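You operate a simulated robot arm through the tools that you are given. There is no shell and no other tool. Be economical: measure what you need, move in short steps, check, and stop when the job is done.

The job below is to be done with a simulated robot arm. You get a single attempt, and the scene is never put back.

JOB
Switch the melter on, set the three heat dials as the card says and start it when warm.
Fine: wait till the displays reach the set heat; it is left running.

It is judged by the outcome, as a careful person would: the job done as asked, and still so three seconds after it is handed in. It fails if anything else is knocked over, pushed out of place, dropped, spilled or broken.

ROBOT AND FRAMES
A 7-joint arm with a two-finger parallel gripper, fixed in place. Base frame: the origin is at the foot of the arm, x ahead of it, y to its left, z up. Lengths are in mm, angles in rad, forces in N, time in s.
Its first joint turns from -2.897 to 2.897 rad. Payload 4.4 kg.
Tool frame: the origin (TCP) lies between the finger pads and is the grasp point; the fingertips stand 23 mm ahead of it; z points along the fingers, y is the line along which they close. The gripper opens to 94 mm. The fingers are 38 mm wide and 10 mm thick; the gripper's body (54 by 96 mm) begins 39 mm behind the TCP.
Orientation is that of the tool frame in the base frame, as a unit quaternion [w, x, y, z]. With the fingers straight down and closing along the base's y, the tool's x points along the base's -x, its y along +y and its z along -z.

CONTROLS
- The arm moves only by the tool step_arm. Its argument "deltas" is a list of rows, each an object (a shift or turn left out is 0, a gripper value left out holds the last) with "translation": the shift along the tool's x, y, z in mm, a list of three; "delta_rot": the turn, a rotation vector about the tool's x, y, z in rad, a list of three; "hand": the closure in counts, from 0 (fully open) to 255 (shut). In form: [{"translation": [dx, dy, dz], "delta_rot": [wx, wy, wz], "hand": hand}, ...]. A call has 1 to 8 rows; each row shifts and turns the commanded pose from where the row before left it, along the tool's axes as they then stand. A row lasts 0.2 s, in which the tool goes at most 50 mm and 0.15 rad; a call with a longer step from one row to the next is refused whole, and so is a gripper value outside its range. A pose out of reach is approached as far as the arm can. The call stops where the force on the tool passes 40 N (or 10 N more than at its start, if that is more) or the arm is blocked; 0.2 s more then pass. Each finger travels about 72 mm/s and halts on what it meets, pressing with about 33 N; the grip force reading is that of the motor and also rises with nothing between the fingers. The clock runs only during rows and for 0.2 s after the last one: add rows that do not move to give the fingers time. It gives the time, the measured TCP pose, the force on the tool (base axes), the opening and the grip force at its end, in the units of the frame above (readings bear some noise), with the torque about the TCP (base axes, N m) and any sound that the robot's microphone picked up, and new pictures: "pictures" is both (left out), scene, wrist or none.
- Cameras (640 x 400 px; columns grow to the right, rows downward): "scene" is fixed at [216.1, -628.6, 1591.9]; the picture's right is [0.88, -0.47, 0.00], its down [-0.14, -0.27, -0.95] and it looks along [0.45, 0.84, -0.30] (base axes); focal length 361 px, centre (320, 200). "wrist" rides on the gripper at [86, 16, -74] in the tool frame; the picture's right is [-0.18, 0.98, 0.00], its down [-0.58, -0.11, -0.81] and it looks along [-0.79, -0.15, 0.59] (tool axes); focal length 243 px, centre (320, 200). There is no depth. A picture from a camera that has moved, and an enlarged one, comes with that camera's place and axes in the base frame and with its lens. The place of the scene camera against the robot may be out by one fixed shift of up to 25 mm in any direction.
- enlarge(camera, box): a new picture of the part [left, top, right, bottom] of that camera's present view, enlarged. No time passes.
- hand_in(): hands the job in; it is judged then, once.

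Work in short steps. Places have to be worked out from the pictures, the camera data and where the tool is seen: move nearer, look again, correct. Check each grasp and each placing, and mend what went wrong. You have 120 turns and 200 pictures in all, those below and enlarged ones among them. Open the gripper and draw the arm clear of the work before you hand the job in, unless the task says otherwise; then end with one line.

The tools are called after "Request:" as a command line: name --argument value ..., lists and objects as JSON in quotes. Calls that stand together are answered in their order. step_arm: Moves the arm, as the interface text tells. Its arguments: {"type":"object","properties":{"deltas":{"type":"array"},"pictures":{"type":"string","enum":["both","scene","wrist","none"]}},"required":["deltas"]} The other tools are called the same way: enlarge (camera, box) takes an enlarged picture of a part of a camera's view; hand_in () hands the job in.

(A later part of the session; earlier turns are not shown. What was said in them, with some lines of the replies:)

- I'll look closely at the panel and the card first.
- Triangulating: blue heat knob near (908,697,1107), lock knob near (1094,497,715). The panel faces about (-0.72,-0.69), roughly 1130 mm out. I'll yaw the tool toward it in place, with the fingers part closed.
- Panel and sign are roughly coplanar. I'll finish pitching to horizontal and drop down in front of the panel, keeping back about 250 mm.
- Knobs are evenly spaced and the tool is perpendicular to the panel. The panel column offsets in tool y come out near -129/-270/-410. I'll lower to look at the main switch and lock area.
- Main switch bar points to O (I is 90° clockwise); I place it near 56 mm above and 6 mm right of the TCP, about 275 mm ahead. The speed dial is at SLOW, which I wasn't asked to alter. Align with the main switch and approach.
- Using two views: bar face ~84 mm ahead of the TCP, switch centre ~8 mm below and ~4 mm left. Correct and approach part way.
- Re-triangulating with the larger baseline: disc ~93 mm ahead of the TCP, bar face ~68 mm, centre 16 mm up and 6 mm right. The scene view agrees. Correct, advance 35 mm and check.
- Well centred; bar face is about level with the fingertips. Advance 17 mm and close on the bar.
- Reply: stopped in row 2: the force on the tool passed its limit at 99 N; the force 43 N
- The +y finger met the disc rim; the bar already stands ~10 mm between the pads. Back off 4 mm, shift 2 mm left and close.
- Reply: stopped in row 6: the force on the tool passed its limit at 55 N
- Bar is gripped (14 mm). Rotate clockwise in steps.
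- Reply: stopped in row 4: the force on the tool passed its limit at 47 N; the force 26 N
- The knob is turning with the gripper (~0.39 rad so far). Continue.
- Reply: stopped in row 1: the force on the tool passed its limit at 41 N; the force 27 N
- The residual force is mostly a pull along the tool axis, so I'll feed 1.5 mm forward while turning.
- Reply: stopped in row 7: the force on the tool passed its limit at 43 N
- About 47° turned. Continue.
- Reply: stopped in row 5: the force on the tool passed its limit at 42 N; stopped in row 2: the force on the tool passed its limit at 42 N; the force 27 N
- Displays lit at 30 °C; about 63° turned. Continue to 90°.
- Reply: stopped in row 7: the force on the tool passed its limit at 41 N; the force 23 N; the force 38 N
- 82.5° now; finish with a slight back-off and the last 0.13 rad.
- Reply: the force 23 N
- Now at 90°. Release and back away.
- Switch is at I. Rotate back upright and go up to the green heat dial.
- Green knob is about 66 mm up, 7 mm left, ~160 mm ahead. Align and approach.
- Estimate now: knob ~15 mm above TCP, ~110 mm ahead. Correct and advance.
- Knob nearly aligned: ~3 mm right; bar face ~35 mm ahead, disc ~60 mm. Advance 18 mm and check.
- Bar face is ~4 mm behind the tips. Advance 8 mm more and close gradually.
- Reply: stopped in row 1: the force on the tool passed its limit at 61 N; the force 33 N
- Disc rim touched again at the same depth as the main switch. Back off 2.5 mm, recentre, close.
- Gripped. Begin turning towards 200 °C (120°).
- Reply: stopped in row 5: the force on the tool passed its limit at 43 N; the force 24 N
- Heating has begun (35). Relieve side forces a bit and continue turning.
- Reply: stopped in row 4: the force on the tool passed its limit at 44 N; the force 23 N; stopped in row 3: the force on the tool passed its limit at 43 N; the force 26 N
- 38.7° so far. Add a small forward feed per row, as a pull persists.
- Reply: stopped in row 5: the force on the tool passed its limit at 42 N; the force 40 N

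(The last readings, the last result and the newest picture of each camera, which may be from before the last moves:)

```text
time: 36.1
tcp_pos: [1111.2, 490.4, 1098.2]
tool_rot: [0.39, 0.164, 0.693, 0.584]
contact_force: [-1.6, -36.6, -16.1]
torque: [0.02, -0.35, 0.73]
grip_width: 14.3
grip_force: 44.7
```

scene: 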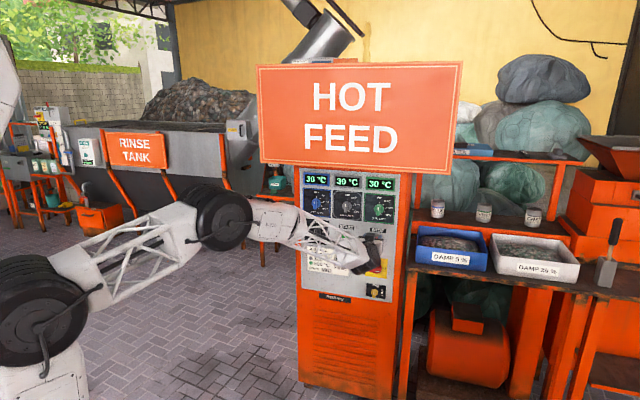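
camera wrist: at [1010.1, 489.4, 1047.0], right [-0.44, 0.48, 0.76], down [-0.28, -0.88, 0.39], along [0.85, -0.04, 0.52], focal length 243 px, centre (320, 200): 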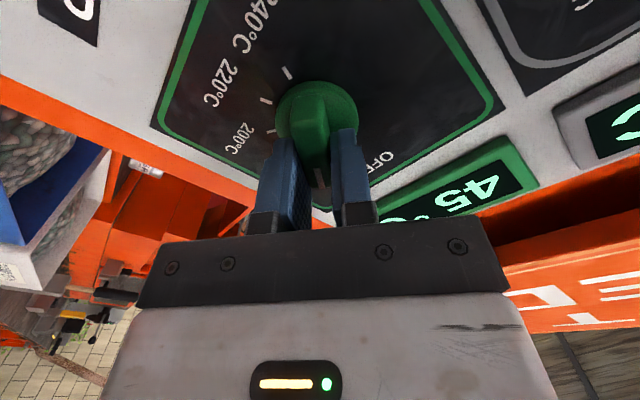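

The drift shows the knob axis sits ~9 mm below where I gripped (axis z ≈ 1097). I'll turn about the true axis by adding the matching sideways shift per row.

Request:
step_arm --deltas '[{"translation": [-0.4, -0.5, -0.5]}, {"translation": [0, -0.6, 0.1], "delta_rot": [0, 0, 0.07]}, {"translation": [0, -0.6, 0.1], "delta_rot": [0, 0, 0.07]}, {"translation": [0, -0.6, 0.1], "delta_rot": [0, 0, 0.07]}, {"translation": [0, -0.6, 0.1], "delta_rot": [0, 0, 0.07]}, {"translation": [0, -0.6, 0.1], "delta_rot": [0, 0, 0.07]}, {"translation": [0, -0.6, 0.1], "delta_rot": [0, 0, 0.07]}]' --pictures "wrist"

```text
time: 36.9
tcp_pos: [1112.4, 490.2, 1098.7]
tool_rot: [0.361, 0.197, 0.684, 0.602]
contact_force: [-1.7, -7.4, -1.3]
torque: [0.8, -0.75, 0.42]
grip_width: 14.2
grip_force: 44.7
stopped in row 3: the force on the tool passed its limit at 52 N (the readings are from after the stop); the commanded pose is now the measured one
camera wrist: at [999.0, 503.2, 1092.4], right [-0.04, 0.06, 1.0], down [-0.19, -0.98, 0.05], along [0.98, -0.18, 0.05], focal length 243 px, centre (320, 200)
```

wrist: 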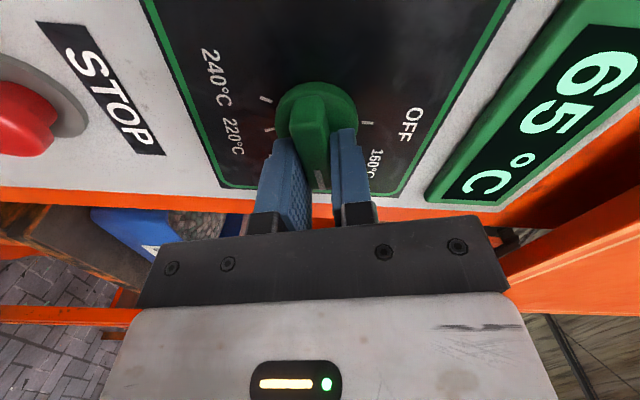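

75° now. Continue.

Request:
step_arm --deltas '[{"translation": [0, -0.5, 0], "delta_rot": [0, 0, 0.07]}, {"translation": [0, -0.5, 0], "delta_rot": [0, 0, 0.07]}, {"translation": [0, -0.5, 0], "delta_rot": [0, 0, 0.07]}, {"translation": [0, -0.5, 0], "delta_rot": [0, 0, 0.07]}, {"translation": [0, -0.5, 0], "delta_rot": [0, 0, 0.07]}, {"translation": [0, -0.5, 0], "delta_rot": [0, 0, 0.07]}]' --pictures "none"

Request:
step_arm --deltas '[{"translation": [0, -0.3, 0], "delta_rot": [0, 0, 0.07]}, {"translation": [0, -0.3, 0], "delta_rot": [0, 0, 0.07]}, {"translation": [0, -0.3, 0], "delta_rot": [0, 0, 0.07]}, {"translation": [0, -0.3, 0], "delta_rot": [0, 0, 0.07]}]' --pictures "wrist"

```text
time: 38.2
tcp_pos: [1113.0, 490.7, 1094.8]
tool_rot: [0.226, 0.337, 0.628, 0.664]
contact_force: [-4.4, -14.0, -12.5]
torque: [0.38, -0.55, 0.71]
grip_width: 13.8
grip_force: 44.9
```

```text
time: 38.9
tcp_pos: [1112.0, 490.5, 1092.3]
tool_rot: [0.18, 0.378, 0.604, 0.678]
contact_force: [-9.2, -3.3, 0.3]
torque: [0.38, -0.36, -1.02]
grip_width: 13.9
grip_force: 45.0
stopped in row 3: the force on the tool passed its limit at 43 N (the readings are from after the stop); the commanded pose is now the measured one
camera wrist: at [1005.8, 496.4, 1134.1], right [0.33, -0.33, 0.88], down [-0.23, -0.94, -0.26], along [0.91, -0.12, -0.39], focal length 243 px, centre (320, 200)
```

wrist: 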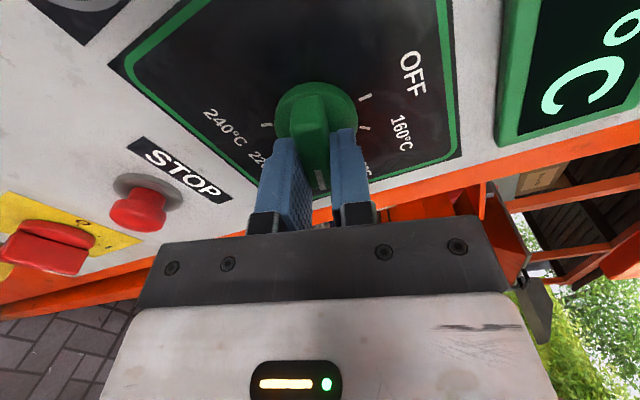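

107°; remaining ~0.22 rad.

Request:
step_arm --deltas '[{"translation": [0, -0.4, 0], "delta_rot": [0, 0, 0.06]}, {"translation": [0, -0.4, 0], "delta_rot": [0, 0, 0.06]}, {"translation": [0, -0.4, 0], "delta_rot": [0, 0, 0.06]}, {"translation": [0, -0.4, 0], "delta_rot": [0, 0, 0.05]}]' --pictures "none"

```text
time: 39.9
tcp_pos: [1111.4, 490.2, 1089.8]
tool_rot: [0.1, 0.445, 0.557, 0.694]
contact_force: [-39.4, -0.9, -0.2]
torque: [-0.33, 0.1, 0.39]
grip_width: 14.0
grip_force: 45.3
```

120.4°. Release, back away and check the reading.

Request:
step_arm --deltas '[{"hand": 150}, {}, {"translation": [0, 0, -15]}, {"translation": [0, 0, -35]}, {"translation": [0, 0, -40]}, {"translation": [0, 0, -30]}]' --pictures "wrist"

Request:
enlarge --camera "wrist" --box '[240, 0, 480, 150]'

Request:
enlarge --camera "scene" --box '[335, 165, 415, 225]'

```text
time: 41.3
tcp_pos: [1021.7, 410.4, 1090.8]
tool_rot: [0.1, 0.445, 0.558, 0.693]
contact_force: [0.3, -0.4, -0.4]
torque: [0.03, -0.06, 0.02]
grip_width: 38.6
grip_force: 0.0
camera wrist: at [922.6, 407.5, 1149.7], right [0.46, -0.47, 0.75], down [-0.29, -0.88, -0.37], along [0.84, -0.05, -0.54], focal length 243 px, centre (320, 200)
```

wrist: 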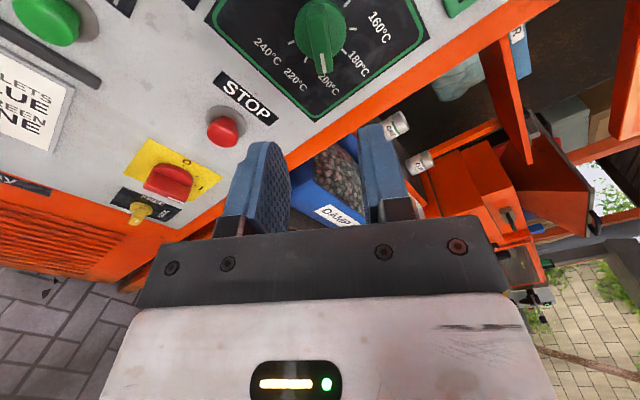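

```text
2.67 times, centred on (360, 75) of wrist
camera zoom: at [922.6, 407.5, 1149.7], right [0.46, -0.47, 0.75], down [-0.29, -0.88, -0.37], along [0.84, -0.05, -0.54], focal length 647 px, centre (213, 533)
```

zoom: 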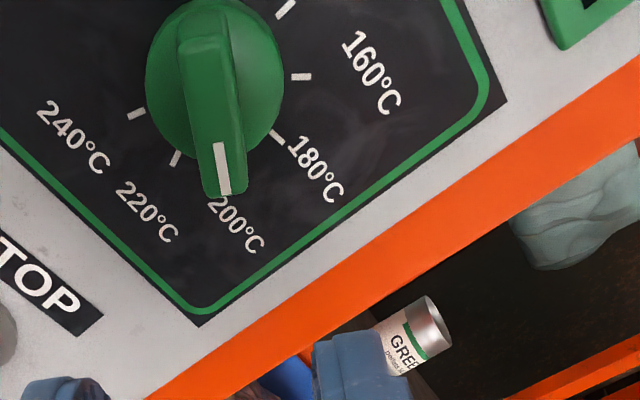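

```text
6.67 times, centred on (375, 195) of scene
camera zoom: at [216.1, -628.6, 1591.9], right [0.88, -0.47, 0.0], down [-0.14, -0.27, -0.95], along [0.45, 0.84, -0.3], focal length 2408 px, centre (-47, 233)
```

zoom: 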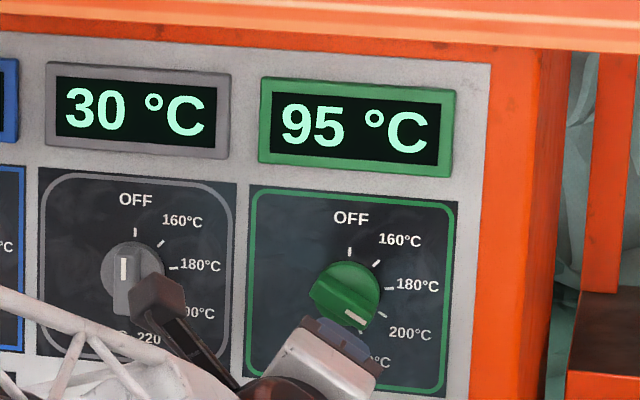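

Green points at 200 °C, and the display is climbing (95). The axis estimate is (-410.5, z 1096), so grey should be near (-270, 1096). Rotate back upright and shift left.

Request:
step_arm --deltas '[{"delta_rot": [0, 0, -0.14]}, {"delta_rot": [0, 0, -0.14]}, {"delta_rot": [0, 0, -0.14]}, {"delta_rot": [0, 0, -0.14]}, {"delta_rot": [0, 0, -0.14]}, {"delta_rot": [0, 0, -0.14]}, {"delta_rot": [0, 0, -0.14]}, {"delta_rot": [0, 0, -0.14]}]' --pictures "none"

Request:
step_arm --deltas '[{"delta_rot": [0, 0, -0.14]}, {"delta_rot": [0, 0, -0.14]}, {"delta_rot": [0, 0, -0.14]}, {"delta_rot": [0, 0, -0.14]}, {"delta_rot": [0, 0, -0.14]}, {"delta_rot": [0, 0, -0.14]}, {"delta_rot": [0, 0, -0.141]}, {}]' --pictures "none"

Request:
step_arm --deltas '[{"translation": [-5, 48, 0]}, {"translation": [0, 48, 0]}, {"translation": [0, 48, 0]}, {"translation": [0, 0, 30]}, {"translation": [0, 0, 30]}, {}]' --pictures "wrist"

```text
time: 43.1
tcp_pos: [1022.5, 409.2, 1092.5]
tool_rot: [0.455, 0.08, 0.709, 0.533]
contact_force: [-0.3, -0.3, -0.4]
torque: [-0.01, -0.02, -0.01]
grip_width: 38.8
grip_force: 0.1
```

```text
time: 44.9
tcp_pos: [1023.4, 409.5, 1092.5]
tool_rot: [0.652, -0.262, 0.663, 0.256]
contact_force: [0.1, 0.5, 0.5]
torque: [0.03, 0.02, 0.0]
grip_width: 38.5
grip_force: 0.0
```

```text
time: 46.3
tcp_pos: [967.2, 556.6, 1098.1]
tool_rot: [0.653, -0.261, 0.664, 0.256]
contact_force: [0.0, -0.3, 0.3]
torque: [0.0, 0.0, -0.01]
grip_width: 38.5
grip_force: 0.0
camera wrist: at [901.1, 517.0, 1012.9], right [-0.67, 0.72, 0.18], down [-0.51, -0.62, 0.59], along [0.54, 0.31, 0.78], focal length 243 px, centre (320, 200)
```

wrist: 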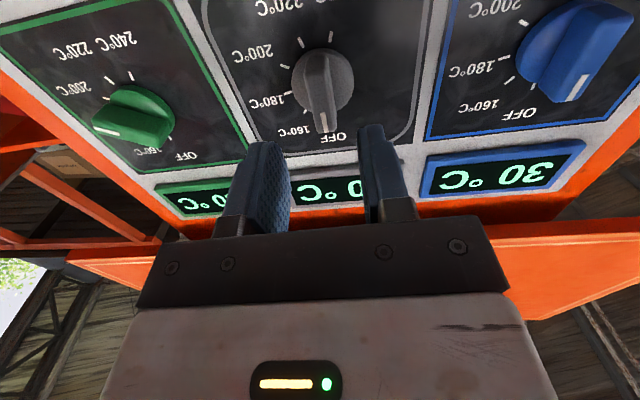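

Correct a ~1° pitch/yaw error; grey axis is near y_p −270, z 1096. Advance toward n·p ≈ 1137.

Request:
step_arm --deltas '[{"translation": [2, 1.5, 0], "delta_rot": [-0.02, -0.018, 0]}, {"translation": [0, 0, 25]}, {"translation": [0, 0, 20]}, {"translation": [0, 0, 8]}, {}]' --pictures "wrist"

```text
time: 47.5
tcp_pos: [1006.1, 593.8, 1096.3]
tool_rot: [0.655, -0.266, 0.655, 0.266]
contact_force: [-0.1, 0.2, 0.1]
torque: [-0.03, 0.02, -0.01]
grip_width: 38.6
grip_force: 0.0
camera wrist: at [942.1, 553.6, 1008.9], right [-0.69, 0.7, 0.18], down [-0.5, -0.64, 0.58], along [0.53, 0.31, 0.79], focal length 243 px, centre (320, 200)
```

wrist: 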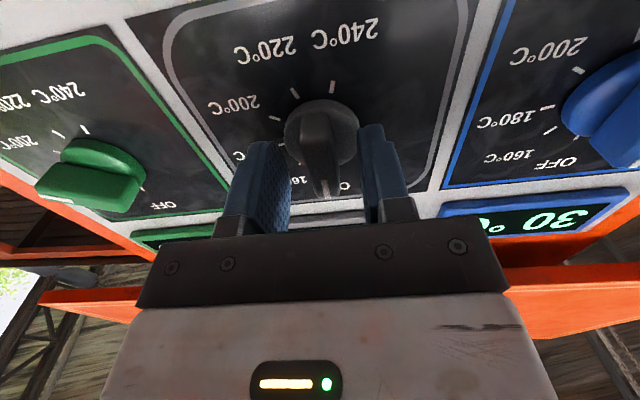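

Well aligned, bar between the fingers. Advance 2 mm and close.

Request:
step_arm --deltas '[{"translation": [0, 0.5, 2]}, {"hand": 185}, {"hand": 210}, {"hand": 225}, {"hand": 240}, {}]' --pictures "wrist"

```text
time: 48.9
tcp_pos: [1005.7, 595.8, 1095.1]
tool_rot: [0.656, -0.266, 0.655, 0.266]
contact_force: [-12.6, 11.8, -1.1]
torque: [-0.05, 0.04, 1.14]
grip_width: 13.9
grip_force: 45.0
camera wrist: at [943.0, 556.0, 1008.9], right [-0.69, 0.7, 0.18], down [-0.5, -0.64, 0.58], along [0.53, 0.31, 0.79], focal length 243 px, centre (320, 200)
```

wrist: 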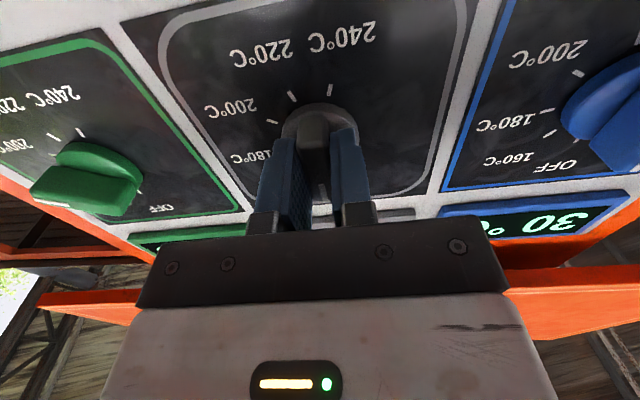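

Gripped at 14 mm. Turn 80° about this axis.

Request:
step_arm --deltas '[{"translation": [0, 0.4, 0]}, {"delta_rot": [0, 0, 0.08]}, {"delta_rot": [0, 0, 0.08]}, {"delta_rot": [0, 0, 0.08]}, {"delta_rot": [0, 0, 0.08]}, {"delta_rot": [0, 0, 0.08]}, {"delta_rot": [0, 0, 0.08]}, {"delta_rot": [0, 0, 0.08]}]' --pictures "none"

Request:
step_arm --deltas '[{"delta_rot": [0, 0, 0.08]}, {"delta_rot": [0, 0, 0.08]}, {"delta_rot": [0, 0, 0.08]}]' --pictures "none"

```text
time: 49.5
tcp_pos: [1006.7, 595.9, 1095.1]
tool_rot: [0.645, -0.243, 0.663, 0.292]
contact_force: [13.1, 14.5, 0.7]
torque: [0.32, -0.34, 0.93]
grip_width: 13.9
grip_force: 45.4
stopped in row 3: the force on the tool passed its limit at 40 N (the readings are from after the stop); the commanded pose is now the measured one
```

```text
time: 50.3
tcp_pos: [1006.0, 595.8, 1095.9]
tool_rot: [0.605, -0.16, 0.688, 0.367]
contact_force: [25.6, 27.2, -0.7]
torque: [0.16, -0.14, 0.82]
grip_width: 14.1
grip_force: 44.8
```

Mostly axial pull again; feed forward slightly while turning.

Request:
step_arm --deltas '[{"translation": [0, 0, 0.7]}, {"translation": [0, 0, 0.25], "delta_rot": [0, 0, 0.07]}, {"translation": [0, 0, 0.25], "delta_rot": [0, 0, 0.07]}, {"translation": [0, 0, 0.25], "delta_rot": [0, 0, 0.07]}, {"translation": [0, 0, 0.2], "delta_rot": [0, 0, 0.07]}, {"translation": [0, 0, 0.2], "delta_rot": [0, 0, 0.07]}, {"translation": [0, 0, 0.2], "delta_rot": [0, 0, 0.07]}]' --pictures "none"

Request:
step_arm --deltas '[{"translation": [0, 0, 0.2], "delta_rot": [0, 0, 0.07]}, {"translation": [0, 0, 0.2], "delta_rot": [0, 0, 0.07]}, {"translation": [0, 0, 0.2], "delta_rot": [0, 0, 0.07]}]' --pictures "none"

```text
time: 51.2
tcp_pos: [1006.7, 596.6, 1096.0]
tool_rot: [0.578, -0.113, 0.697, 0.408]
contact_force: [-27.0, -16.2, 2.1]
torque: [0.37, -0.38, 1.17]
grip_width: 14.2
grip_force: 45.4
stopped in row 4: the force on the tool passed its limit at 51 N (the readings are from after the stop); the commanded pose is now the measured one
```

```text
time: 51.7
tcp_pos: [1007.0, 595.6, 1095.5]
tool_rot: [0.559, -0.08, 0.702, 0.435]
contact_force: [-28.4, -19.9, 1.4]
torque: [0.26, -0.26, 1.49]
grip_width: 14.1
grip_force: 45.2
stopped in row 2: the force on the tool passed its limit at 50 N (the readings are from after the stop); the commanded pose is now the measured one
```

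Request:
step_arm --deltas '[{"translation": [0, 0, -0.5]}, {"delta_rot": [0, 0, 0.07]}, {"delta_rot": [0, 0, 0.07]}, {"delta_rot": [0, 0, 0.07]}, {"delta_rot": [0, 0, 0.07]}, {"delta_rot": [0, 0, 0.07]}, {"delta_rot": [0, 0, 0.07]}, {"delta_rot": [0, 0, 0.07]}]' --pictures "none"

Request:
step_arm --deltas '[{"delta_rot": [0, 0, 0.07]}, {"delta_rot": [0, 0, 0.07]}, {"delta_rot": [0, 0, 0.07]}]' --pictures "wrist"

```text
time: 53.5
tcp_pos: [1006.4, 596.5, 1094.2]
tool_rot: [0.437, 0.094, 0.7, 0.557]
contact_force: [-31.5, -21.8, 6.3]
torque: [0.65, -0.62, 0.48]
grip_width: 13.9
grip_force: 44.8
```

```text
time: 54.3
tcp_pos: [1007.1, 596.4, 1095.2]
tool_rot: [0.375, 0.166, 0.686, 0.6]
contact_force: [-34.4, -24.5, 3.9]
torque: [0.6, -0.59, -0.42]
grip_width: 14.0
grip_force: 44.8
camera wrist: at [894.0, 606.4, 1083.0], right [-0.1, 0.1, 0.99], down [-0.17, -0.98, 0.08], along [0.98, -0.16, 0.11], focal length 243 px, centre (320, 200)
```

wrist: 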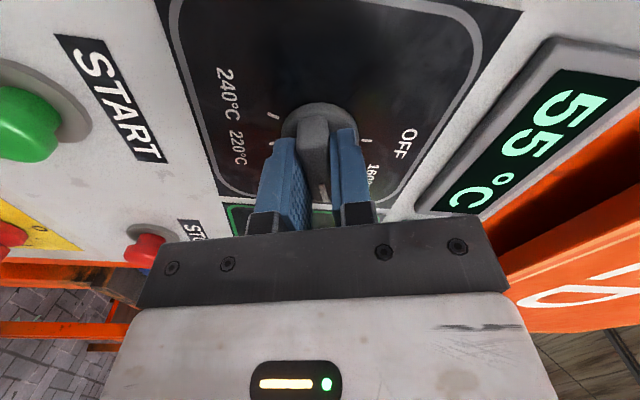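

71.6°. Last ~8.4°.

Request:
step_arm --deltas '[{"translation": [0, 0, -0.5]}, {"delta_rot": [0, 0, 0.05]}, {"delta_rot": [0, 0, 0.05]}, {"delta_rot": [0, 0, 0.05]}, {}]' --pictures "none"

```text
time: 55.5
tcp_pos: [1007.3, 595.8, 1096.7]
tool_rot: [0.329, 0.217, 0.672, 0.626]
contact_force: [28.0, 26.2, 3.7]
torque: [0.1, -0.12, 0.01]
grip_width: 14.0
grip_force: 44.6
```

80.2°. Release and back off.

Request:
step_arm --deltas '[{"hand": 150}, {}, {"translation": [0, 0, -15]}, {"translation": [0, 0, -35]}, {"translation": [0, 0, -30]}]' --pictures "wrist"

Request:
enlarge --camera "wrist" --box '[240, 0, 480, 150]'

```text
time: 56.7
tcp_pos: [951.3, 540.5, 1094.5]
tool_rot: [0.33, 0.217, 0.673, 0.626]
contact_force: [0.5, 0.2, 0.5]
torque: [0.03, -0.02, 0.01]
grip_width: 38.7
grip_force: 0.1
camera wrist: at [836.5, 551.4, 1096.1], right [0.01, -0.01, 1.0], down [-0.16, -0.99, -0.01], along [0.99, -0.16, -0.01], focal length 243 px, centre (320, 200)
```

wrist: 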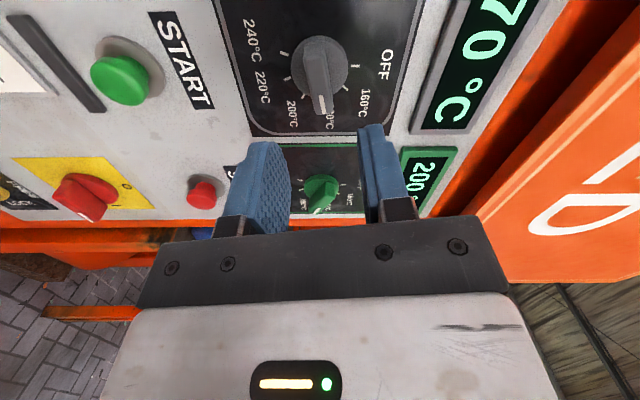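

```text
2.67 times, centred on (360, 75) of wrist
camera zoom: at [836.5, 551.4, 1096.1], right [0.01, -0.01, 1.0], down [-0.16, -0.99, -0.01], along [0.99, -0.16, -0.01], focal length 647 px, centre (213, 533)
```

zoom: 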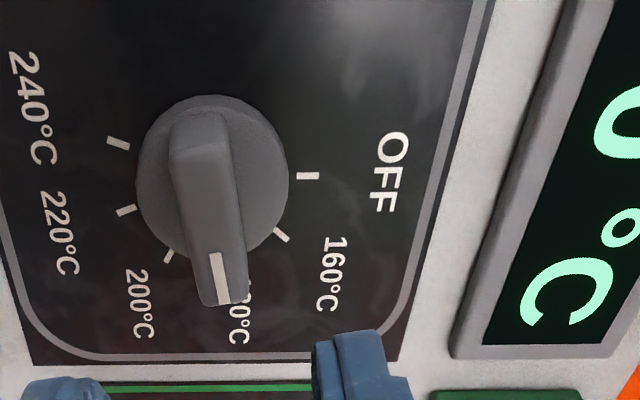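

Grey points to 180, green display reads 200. Rotate back and move to blue.

Request:
step_arm --deltas '[{"delta_rot": [0, 0, -0.14]}, {"delta_rot": [0, 0, -0.14]}, {"delta_rot": [0, 0, -0.14]}, {"delta_rot": [0, 0, -0.14]}, {"delta_rot": [0, 0, -0.14]}, {"delta_rot": [0, 0, -0.14]}, {"delta_rot": [0, 0, -0.14]}, {"delta_rot": [0, 0, -0.14]}]' --pictures "none"

Request:
step_arm --deltas '[{"delta_rot": [0, 0, -0.14]}, {"delta_rot": [0, 0, -0.14]}, {"translation": [0, 47, 0]}, {"translation": [0, 47, 0]}, {"translation": [0, 46, 0]}, {}]' --pictures "none"

```text
time: 58.5
tcp_pos: [949.1, 540.2, 1094.6]
tool_rot: [0.612, -0.173, 0.685, 0.355]
contact_force: [0.0, -0.3, 0.6]
torque: [-0.01, -0.01, -0.01]
grip_width: 38.6
grip_force: 0.1
```

```text
time: 59.9
tcp_pos: [846.0, 644.5, 1097.0]
tool_rot: [0.655, -0.266, 0.655, 0.266]
contact_force: [-0.1, -0.4, -0.7]
torque: [0.03, 0.0, 0.0]
grip_width: 38.6
grip_force: 0.0
```

Orientation is right. Shift to y_p −130 and approach blue to n·p ≈ 1134.

Request:
step_arm --deltas '[{"translation": [1, -5, 0]}, {"translation": [0, 0, 30]}, {"translation": [0, 0, 30]}, {"translation": [0, 0, 18]}, {}]' --pictures "wrist"

```text
time: 61.1
tcp_pos: [911.6, 693.4, 1094.6]
tool_rot: [0.655, -0.267, 0.654, 0.267]
contact_force: [-21.9, -20.1, -3.0]
torque: [-0.05, 0.08, 0.62]
grip_width: 39.0
grip_force: 0.2
camera wrist: at [847.2, 652.0, 1008.1], right [-0.69, 0.7, 0.18], down [-0.5, -0.64, 0.58], along [0.53, 0.31, 0.79], focal length 243 px, centre (320, 200)
```

wrist: 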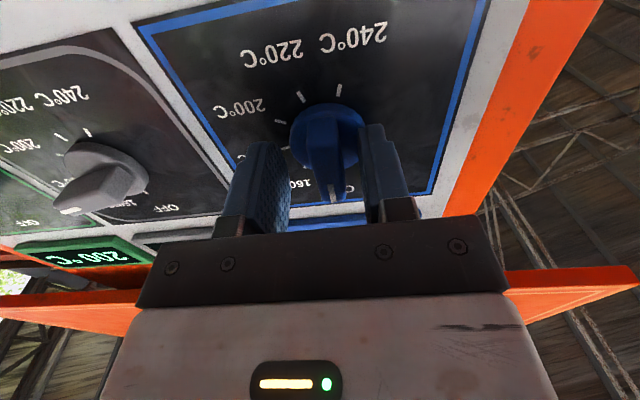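

Light touch on the disc rim; knob is ~4 mm left. Back off 3 mm, shift 4 mm left, close.

Request:
step_arm --deltas '[{"translation": [0, 0, -3]}, {"translation": [0, 4, 0]}, {"translation": [0, 0, 1], "hand": 185}, {"hand": 210}, {"hand": 225}, {"hand": 240}, {}]' --pictures "wrist"

```text
time: 62.7
tcp_pos: [905.3, 694.3, 1093.0]
tool_rot: [0.655, -0.267, 0.654, 0.267]
contact_force: [-23.5, 15.7, -2.6]
torque: [-0.1, 0.12, 1.14]
grip_width: 14.1
grip_force: 45.0
camera wrist: at [842.5, 653.1, 1006.3], right [-0.69, 0.7, 0.18], down [-0.5, -0.64, 0.58], along [0.53, 0.31, 0.79], focal length 243 px, centre (320, 200)
```

wrist: 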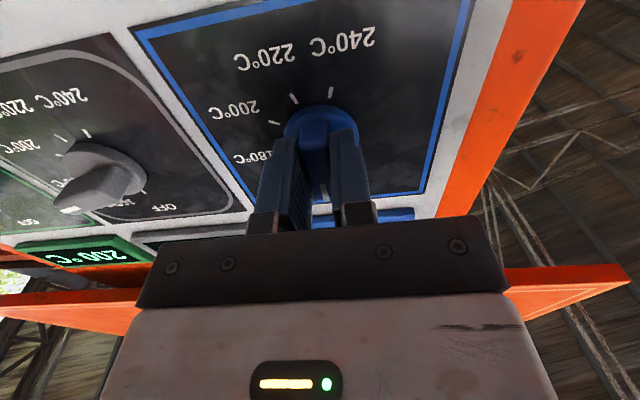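

Gripped. Relieve side load and turn.

Request:
step_arm --deltas '[{"translation": [0, 0.6, 0]}, {"translation": [0, 0.2, 0], "delta_rot": [0, 0, 0.07]}, {"translation": [0, 0.2, 0], "delta_rot": [0, 0, 0.07]}, {"translation": [0, 0.2, 0], "delta_rot": [0, 0, 0.07]}, {"translation": [0, 0.2, 0], "delta_rot": [0, 0, 0.07]}, {"translation": [0, 0.2, 0], "delta_rot": [0, 0, 0.07]}, {"translation": [0, 0.2, 0], "delta_rot": [0, 0, 0.07]}]' --pictures "none"

Request:
step_arm --deltas '[{"translation": [0, 0.1, 0], "delta_rot": [0, 0, 0.07]}, {"translation": [0, 0.1, 0], "delta_rot": [0, 0, 0.07]}, {"translation": [0, 0.1, 0], "delta_rot": [0, 0, 0.07]}, {"translation": [0, 0.1, 0], "delta_rot": [0, 0, 0.07]}]' --pictures "none"

```text
time: 63.9
tcp_pos: [905.4, 693.3, 1092.9]
tool_rot: [0.615, -0.179, 0.684, 0.35]
contact_force: [14.9, 16.1, -2.0]
torque: [-0.07, 0.02, 0.94]
grip_width: 14.1
grip_force: 44.9
stopped in row 5: the force on the tool passed its limit at 42 N (the readings are from after the stop); the commanded pose is now the measured one
```

```text
time: 64.9
tcp_pos: [904.5, 693.5, 1093.4]
tool_rot: [0.56, -0.08, 0.703, 0.432]
contact_force: [16.4, 26.8, -6.2]
torque: [0.12, -0.13, 0.9]
grip_width: 13.8
grip_force: 44.9
```

31°. Continue with a small feed.

Request:
step_arm --deltas '[{"translation": [0, 0, 0.5]}, {"translation": [0, 0.1, 0.05], "delta_rot": [0, 0, 0.07]}, {"translation": [0, 0.1, 0.05], "delta_rot": [0, 0, 0.07]}, {"translation": [0, 0.1, 0.05], "delta_rot": [0, 0, 0.07]}, {"translation": [0, 0.1, 0.05], "delta_rot": [0, 0, 0.07]}, {"translation": [0, 0.1, 0.05], "delta_rot": [0, 0, 0.07]}, {"translation": [0, 0.1, 0.05], "delta_rot": [0, 0, 0.07]}]' --pictures "none"

Request:
step_arm --deltas '[{"translation": [0, 0.1, 0], "delta_rot": [0, 0, 0.07]}, {"translation": [0, 0.1, 0], "delta_rot": [0, 0, 0.07]}]' --pictures "none"

```text
time: 66.5
tcp_pos: [904.8, 694.4, 1094.6]
tool_rot: [0.457, 0.067, 0.703, 0.541]
contact_force: [-23.6, 0.7, 0.3]
torque: [0.17, -0.14, 1.05]
grip_width: 13.9
grip_force: 45.4
```

```text
time: 67.1
tcp_pos: [905.8, 696.2, 1094.7]
tool_rot: [0.418, 0.115, 0.698, 0.57]
contact_force: [1.9, 14.2, 1.1]
torque: [0.13, -0.17, 1.06]
grip_width: 14.0
grip_force: 45.2
```

63°. Remaining ~0.29 rad.

Request:
step_arm --deltas '[{"delta_rot": [0, 0, 0.07]}, {"delta_rot": [0, 0, 0.07]}, {"delta_rot": [0, 0, 0.06]}, {"delta_rot": [0, 0, 0.05]}, {}]' --pictures "none"

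```text
time: 68.3
tcp_pos: [904.1, 696.4, 1094.8]
tool_rot: [0.344, 0.202, 0.677, 0.618]
contact_force: [4.1, 26.9, -1.1]
torque: [0.24, -0.21, 0.0]
grip_width: 13.9
grip_force: 44.6
```

77.5°; a final 0.045 rad, then release and retreat.

Request:
step_arm --deltas '[{"delta_rot": [0, 0, 0.045]}, {}, {"hand": 150}, {}, {"translation": [0, 0, -15]}, {"translation": [0, 0, -35]}, {"translation": [0, 0, -30]}]' --pictures "wrist"

Request:
enlarge --camera "wrist" --box '[240, 0, 480, 150]'

Request:
enlarge --camera "scene" --box '[296, 165, 406, 235]'

```text
time: 69.9
tcp_pos: [847.7, 639.1, 1093.5]
tool_rot: [0.331, 0.217, 0.673, 0.625]
contact_force: [-0.1, -0.2, -0.1]
torque: [0.0, -0.03, 0.0]
grip_width: 38.7
grip_force: 0.1
camera wrist: at [734.6, 650.3, 1094.4], right [0.01, -0.01, 1.0], down [-0.16, -0.99, -0.01], along [0.99, -0.16, -0.01], focal length 243 px, centre (320, 200)
```

wrist: 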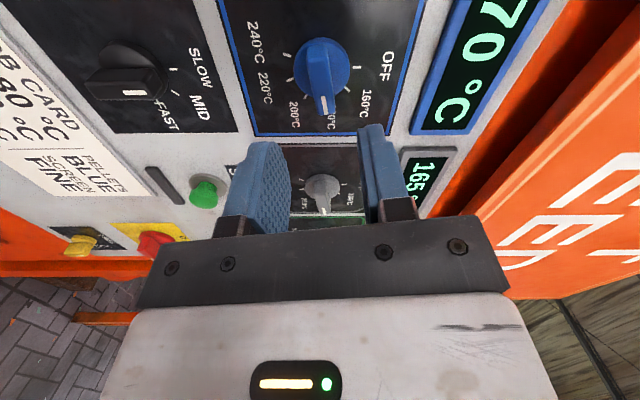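

```text
2.67 times, centred on (360, 75) of wrist
camera zoom: at [734.6, 650.3, 1094.4], right [0.01, -0.01, 1.0], down [-0.16, -0.99, -0.01], along [0.99, -0.16, -0.01], focal length 647 px, centre (213, 533)
```

zoom: 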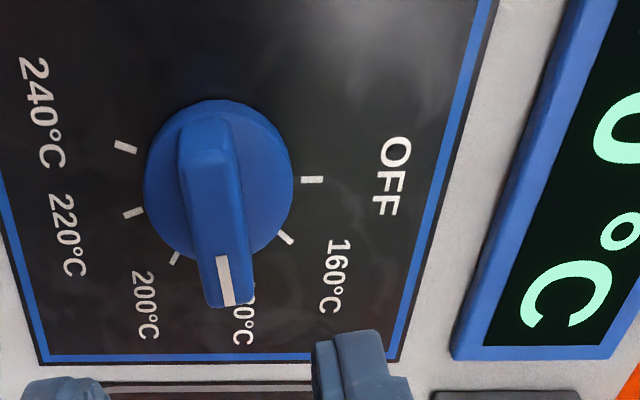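

```text
5.71 times, centred on (351, 200) of scene
camera zoom: at [216.1, -628.6, 1591.9], right [0.88, -0.47, 0.0], down [-0.14, -0.27, -0.95], along [0.45, 0.84, -0.3], focal length 2064 px, centre (143, 200)
```

zoom: 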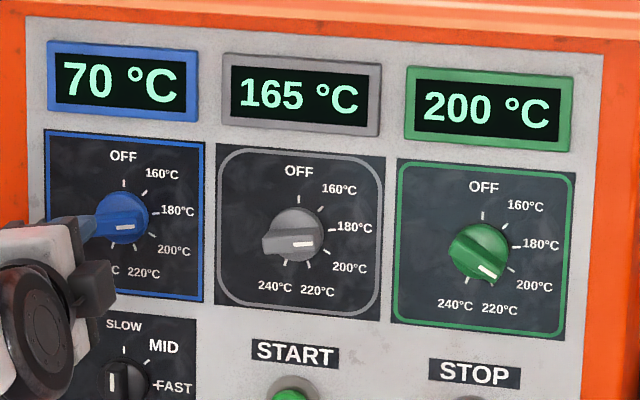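

All three dials are set: blue 180, grey 180, green 200. While it warms, close the fingers, turn upright and move toward START.

Request:
step_arm --deltas '[{"translation": [0, 0, -20], "delta_rot": [0, 0, -0.14], "hand": 255}, {"delta_rot": [0, 0, -0.14]}, {"delta_rot": [0, 0, -0.14]}, {"delta_rot": [0, 0, -0.14]}, {"delta_rot": [0, 0, -0.14]}, {"delta_rot": [0, 0, -0.14]}, {"delta_rot": [0, 0, -0.14]}, {"delta_rot": [0, 0, -0.14]}]' --pictures "none"

Request:
step_arm --deltas '[{"delta_rot": [0, 0, -0.14]}, {"delta_rot": [0, 0, -0.14]}, {"translation": [35, -35, 0]}, {"translation": [35, -35, 0]}, {"translation": [35, -35, 0]}, {"translation": [35, -35, 0]}, {}]' --pictures "both"

```text
time: 71.7
tcp_pos: [835.3, 624.4, 1095.1]
tool_rot: [0.613, -0.174, 0.685, 0.354]
contact_force: [0.0, 0.6, 0.0]
torque: [-0.03, 0.01, -0.02]
grip_width: 0.0
grip_force: 32.7
```

```text
time: 73.3
tcp_pos: [932.8, 525.9, 949.7]
tool_rot: [0.656, -0.266, 0.655, 0.265]
contact_force: [0.7, 0.2, 0.7]
torque: [-0.01, 0.01, -0.03]
grip_width: 0.0
grip_force: 32.7
camera wrist: at [869.0, 484.6, 862.6], right [-0.69, 0.7, 0.18], down [-0.5, -0.64, 0.58], along [0.52, 0.31, 0.79], focal length 243 px, centre (320, 200)
```

scene: 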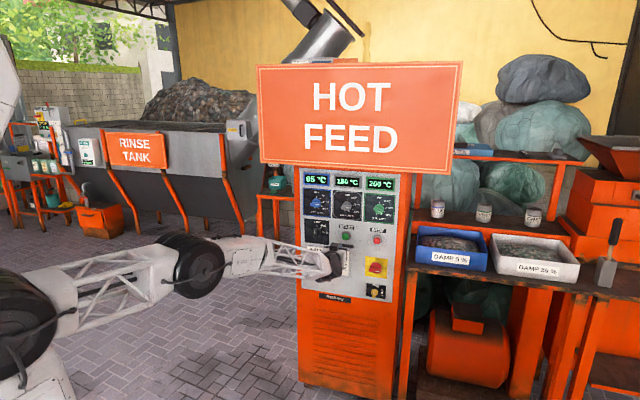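
wrist: 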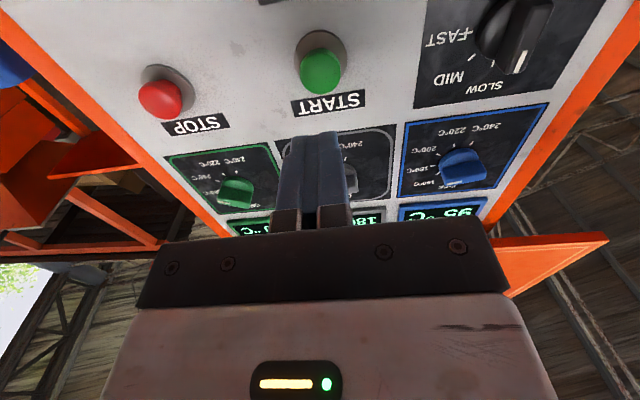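

START button lies ~5 mm up, ~1 mm right. Approach to short of it.

Request:
step_arm --deltas '[{"translation": [-5, -1, 20]}, {"translation": [0, 0, 40]}, {"translation": [0, 0, 12]}, {}]' --pictures "wrist"

Request:
enlarge --camera "scene" --box '[296, 165, 406, 255]'

```text
time: 74.3
tcp_pos: [984.2, 574.2, 958.5]
tool_rot: [0.656, -0.267, 0.654, 0.265]
contact_force: [0.1, -0.3, 0.5]
torque: [-0.01, 0.02, 0.02]
grip_width: 0.0
grip_force: 32.7
camera wrist: at [920.7, 533.0, 871.3], right [-0.69, 0.7, 0.18], down [-0.5, -0.64, 0.58], along [0.53, 0.31, 0.79], focal length 243 px, centre (320, 200)
```

wrist: 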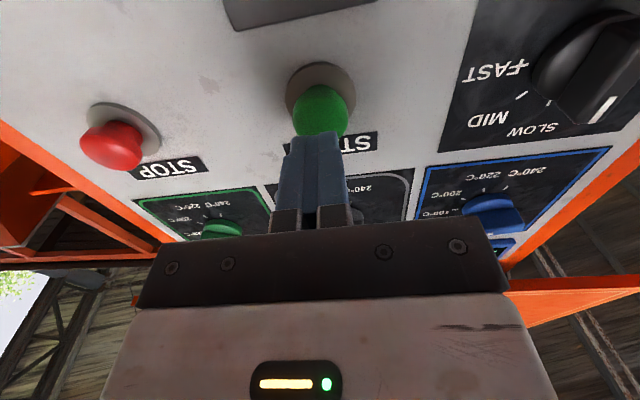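

```text
4.44 times, centred on (351, 210) of scene
camera zoom: at [216.1, -628.6, 1591.9], right [0.88, -0.47, 0.0], down [-0.14, -0.27, -0.95], along [0.45, 0.84, -0.3], focal length 1605 px, centre (182, 156)
```

zoom: 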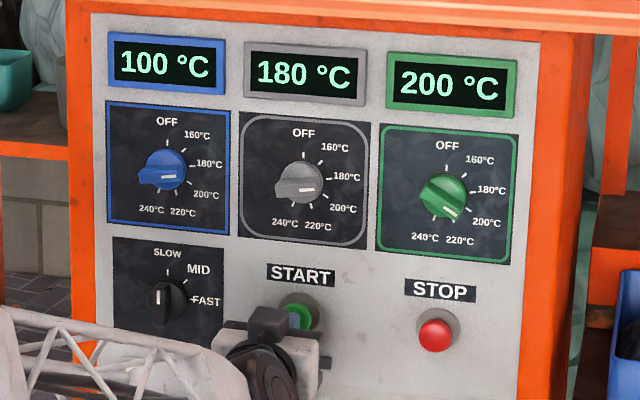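

Aligned with START (cap ~55 mm ahead of the TCP). Grey 180 and green 200 are reached; blue is at 100, rising ~5 °C/s. Wait in place.

Request:
step_arm --deltas '[{}, {}, {}, {}, {}, {}, {}, {}]' --pictures "none"

Request:
step_arm --deltas '[{}, {}, {}, {}, {}, {}, {}, {}]' --pictures "none"

Request:
step_arm --deltas '[{}, {}, {}, {}, {}, {}, {}, {}]' --pictures "none"

Request:
step_arm --deltas '[{}, {}, {}, {}, {}, {}, {}, {}]' --pictures "none"

Request:
step_arm --deltas '[{}, {}, {}, {}, {}, {}, {}, {}]' --pictures "none"

Request:
step_arm --deltas '[{}, {}, {}, {}, {}, {}, {}, {}]' --pictures "none"

Request:
step_arm --deltas '[{}, {}, {}, {}, {}, {}, {}, {}]' --pictures "none"

Request:
step_arm --deltas '[{}, {}, {}, {}, {}, {}, {}, {}]' --pictures "none"

Request:
step_arm --deltas '[{}, {}, {}, {}, {}, {}, {}, {}]' --pictures "none"

Request:
step_arm --deltas '[{}, {}, {}, {}, {}, {}, {}, {}]' --pictures "none"

Request:
enlarge --camera "scene" --box '[296, 165, 406, 255]'

```text
time: 76.1
tcp_pos: [984.1, 573.7, 957.9]
tool_rot: [0.655, -0.268, 0.654, 0.266]
contact_force: [-0.6, 0.4, -0.1]
torque: [0.02, 0.0, 0.04]
grip_width: 0.0
grip_force: 33.1
```

```text
time: 77.9
tcp_pos: [984.9, 574.5, 957.7]
tool_rot: [0.656, -0.267, 0.654, 0.265]
contact_force: [-0.1, 0.8, -0.6]
torque: [0.01, -0.01, 0.01]
grip_width: 0.0
grip_force: 33.0
```

```text
time: 79.7
tcp_pos: [984.5, 573.3, 958.3]
tool_rot: [0.656, -0.268, 0.654, 0.265]
contact_force: [-0.7, -0.5, 0.2]
torque: [0.0, -0.02, 0.01]
grip_width: 0.0
grip_force: 33.2
```

```text
time: 81.5
tcp_pos: [983.4, 573.2, 958.6]
tool_rot: [0.655, -0.269, 0.654, 0.267]
contact_force: [-0.2, -0.1, 0.1]
torque: [0.01, -0.02, 0.03]
grip_width: 0.1
grip_force: 32.8
```

```text
time: 83.3
tcp_pos: [982.6, 572.8, 958.0]
tool_rot: [0.655, -0.267, 0.655, 0.266]
contact_force: [-0.6, 0.5, -0.1]
torque: [0.02, -0.02, -0.02]
grip_width: 0.1
grip_force: 32.7
```

```text
time: 85.1
tcp_pos: [983.4, 574.1, 958.6]
tool_rot: [0.656, -0.268, 0.654, 0.266]
contact_force: [1.1, -0.6, -0.4]
torque: [0.01, 0.01, 0.02]
grip_width: 0.0
grip_force: 33.0
```

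```text
time: 86.9
tcp_pos: [984.6, 573.9, 958.0]
tool_rot: [0.655, -0.268, 0.654, 0.266]
contact_force: [0.6, -0.6, -0.6]
torque: [0.02, -0.01, -0.01]
grip_width: 0.0
grip_force: 33.3
```

```text
time: 88.7
tcp_pos: [983.2, 574.3, 957.3]
tool_rot: [0.656, -0.268, 0.654, 0.265]
contact_force: [-0.2, 0.7, 0.1]
torque: [0.0, 0.0, -0.04]
grip_width: 0.1
grip_force: 33.2
```

```text
time: 90.5
tcp_pos: [984.0, 573.6, 956.9]
tool_rot: [0.656, -0.267, 0.654, 0.265]
contact_force: [-0.2, -0.4, -0.2]
torque: [0.06, 0.0, 0.0]
grip_width: 0.0
grip_force: 33.0
```

```text
time: 92.3
tcp_pos: [984.3, 573.4, 957.4]
tool_rot: [0.656, -0.268, 0.654, 0.265]
contact_force: [-1.0, 0.5, -0.4]
torque: [-0.03, 0.02, -0.02]
grip_width: 0.0
grip_force: 33.1
```

```text
4.44 times, centred on (351, 210) of scene
camera zoom: at [216.1, -628.6, 1591.9], right [0.88, -0.47, 0.0], down [-0.14, -0.27, -0.95], along [0.45, 0.84, -0.3], focal length 1605 px, centre (182, 156)
```

zoom: 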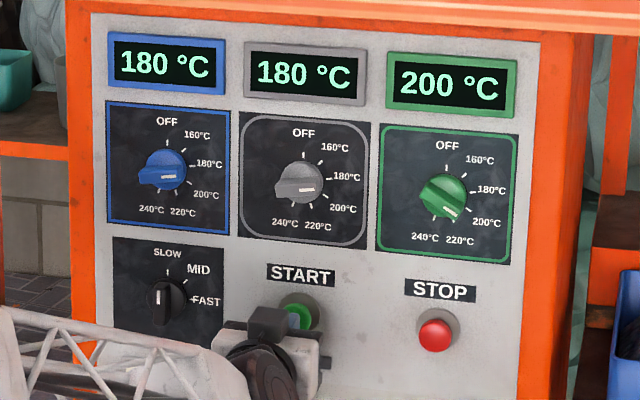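

All displays read 180/180/200. Press START: advance in small steps until contact.

Request:
step_arm --deltas '[{"translation": [0, 0, 15]}, {"translation": [0, 0, 8]}, {"translation": [0, 0, 3]}, {"translation": [0, 0, 3]}, {"translation": [0, 0, 3]}, {"translation": [0, 0, 2]}, {"translation": [0, 0, 2]}]' --pictures "wrist"

```text
time: 93.0
tcp_pos: [1000.6, 589.2, 958.4]
tool_rot: [0.656, -0.268, 0.654, 0.266]
contact_force: [-37.7, -23.1, 8.1]
torque: [0.01, -0.03, 0.29]
grip_width: 0.0
grip_force: 32.7
heard: click
stopped in row 3: the force on the tool passed its limit at 69 N (the readings are from after the stop); the commanded pose is now the measured one
camera wrist: at [937.2, 548.9, 871.0], right [-0.69, 0.7, 0.18], down [-0.5, -0.64, 0.58], along [0.53, 0.31, 0.79], focal length 243 px, centre (320, 200)
```

wrist: 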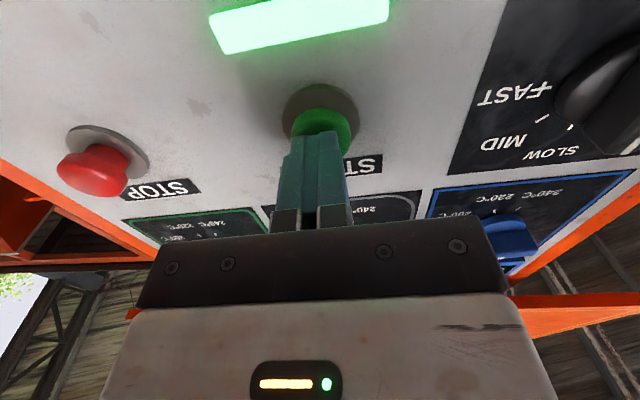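

A click was heard and the run lamp lit. Draw back, open the gripper and check.

Request:
step_arm --deltas '[{"translation": [0, 0, -20]}, {"translation": [0, 0, -45]}, {"translation": [0, 0, -45]}, {"translation": [0, 0, -45]}, {"translation": [0, 0, -45], "hand": 60}, {"translation": [0, 0, -45]}, {}, {}]' --pictures "scene"

Request:
enlarge --camera "scene" --box '[296, 165, 416, 305]'

```text
time: 94.8
tcp_pos: [824.4, 418.1, 957.3]
tool_rot: [0.655, -0.267, 0.655, 0.267]
contact_force: [-0.5, 0.7, 0.9]
torque: [0.0, 0.0, -0.01]
grip_width: 71.7
grip_force: 0.1
```

scene: 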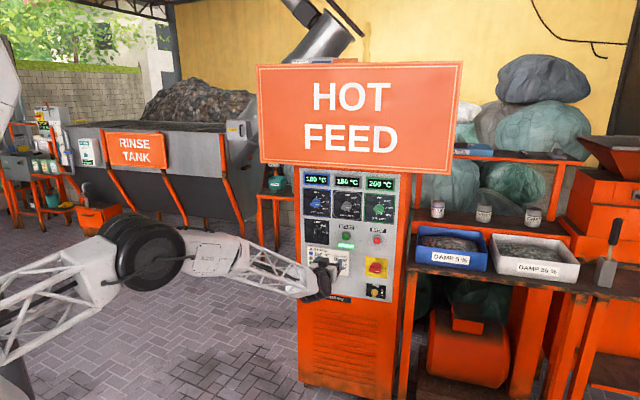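

```text
2.86 times, centred on (356, 235) of scene
camera zoom: at [216.1, -628.6, 1591.9], right [0.88, -0.47, 0.0], down [-0.14, -0.27, -0.95], along [0.45, 0.84, -0.3], focal length 1032 px, centre (217, 100)
```

zoom: 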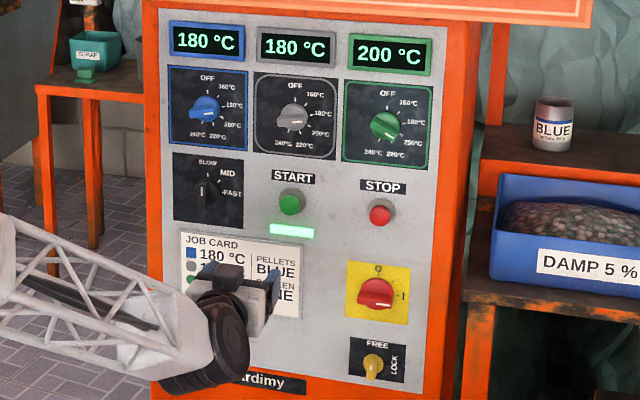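

The run lamp is lit, the displays read 180/180/200, and the arm is clear with the gripper open. Handing in.

Request:
hand_in

```text
The job is handed in.
```

The melter is on, the heat dials are at blue 180 °C, grey 180 °C and green 200 °C, and I pressed START once the displays reached those heats, so it is left running; I left the speed dial at SLOW because you asked only for the heat dials, though the card says MID.
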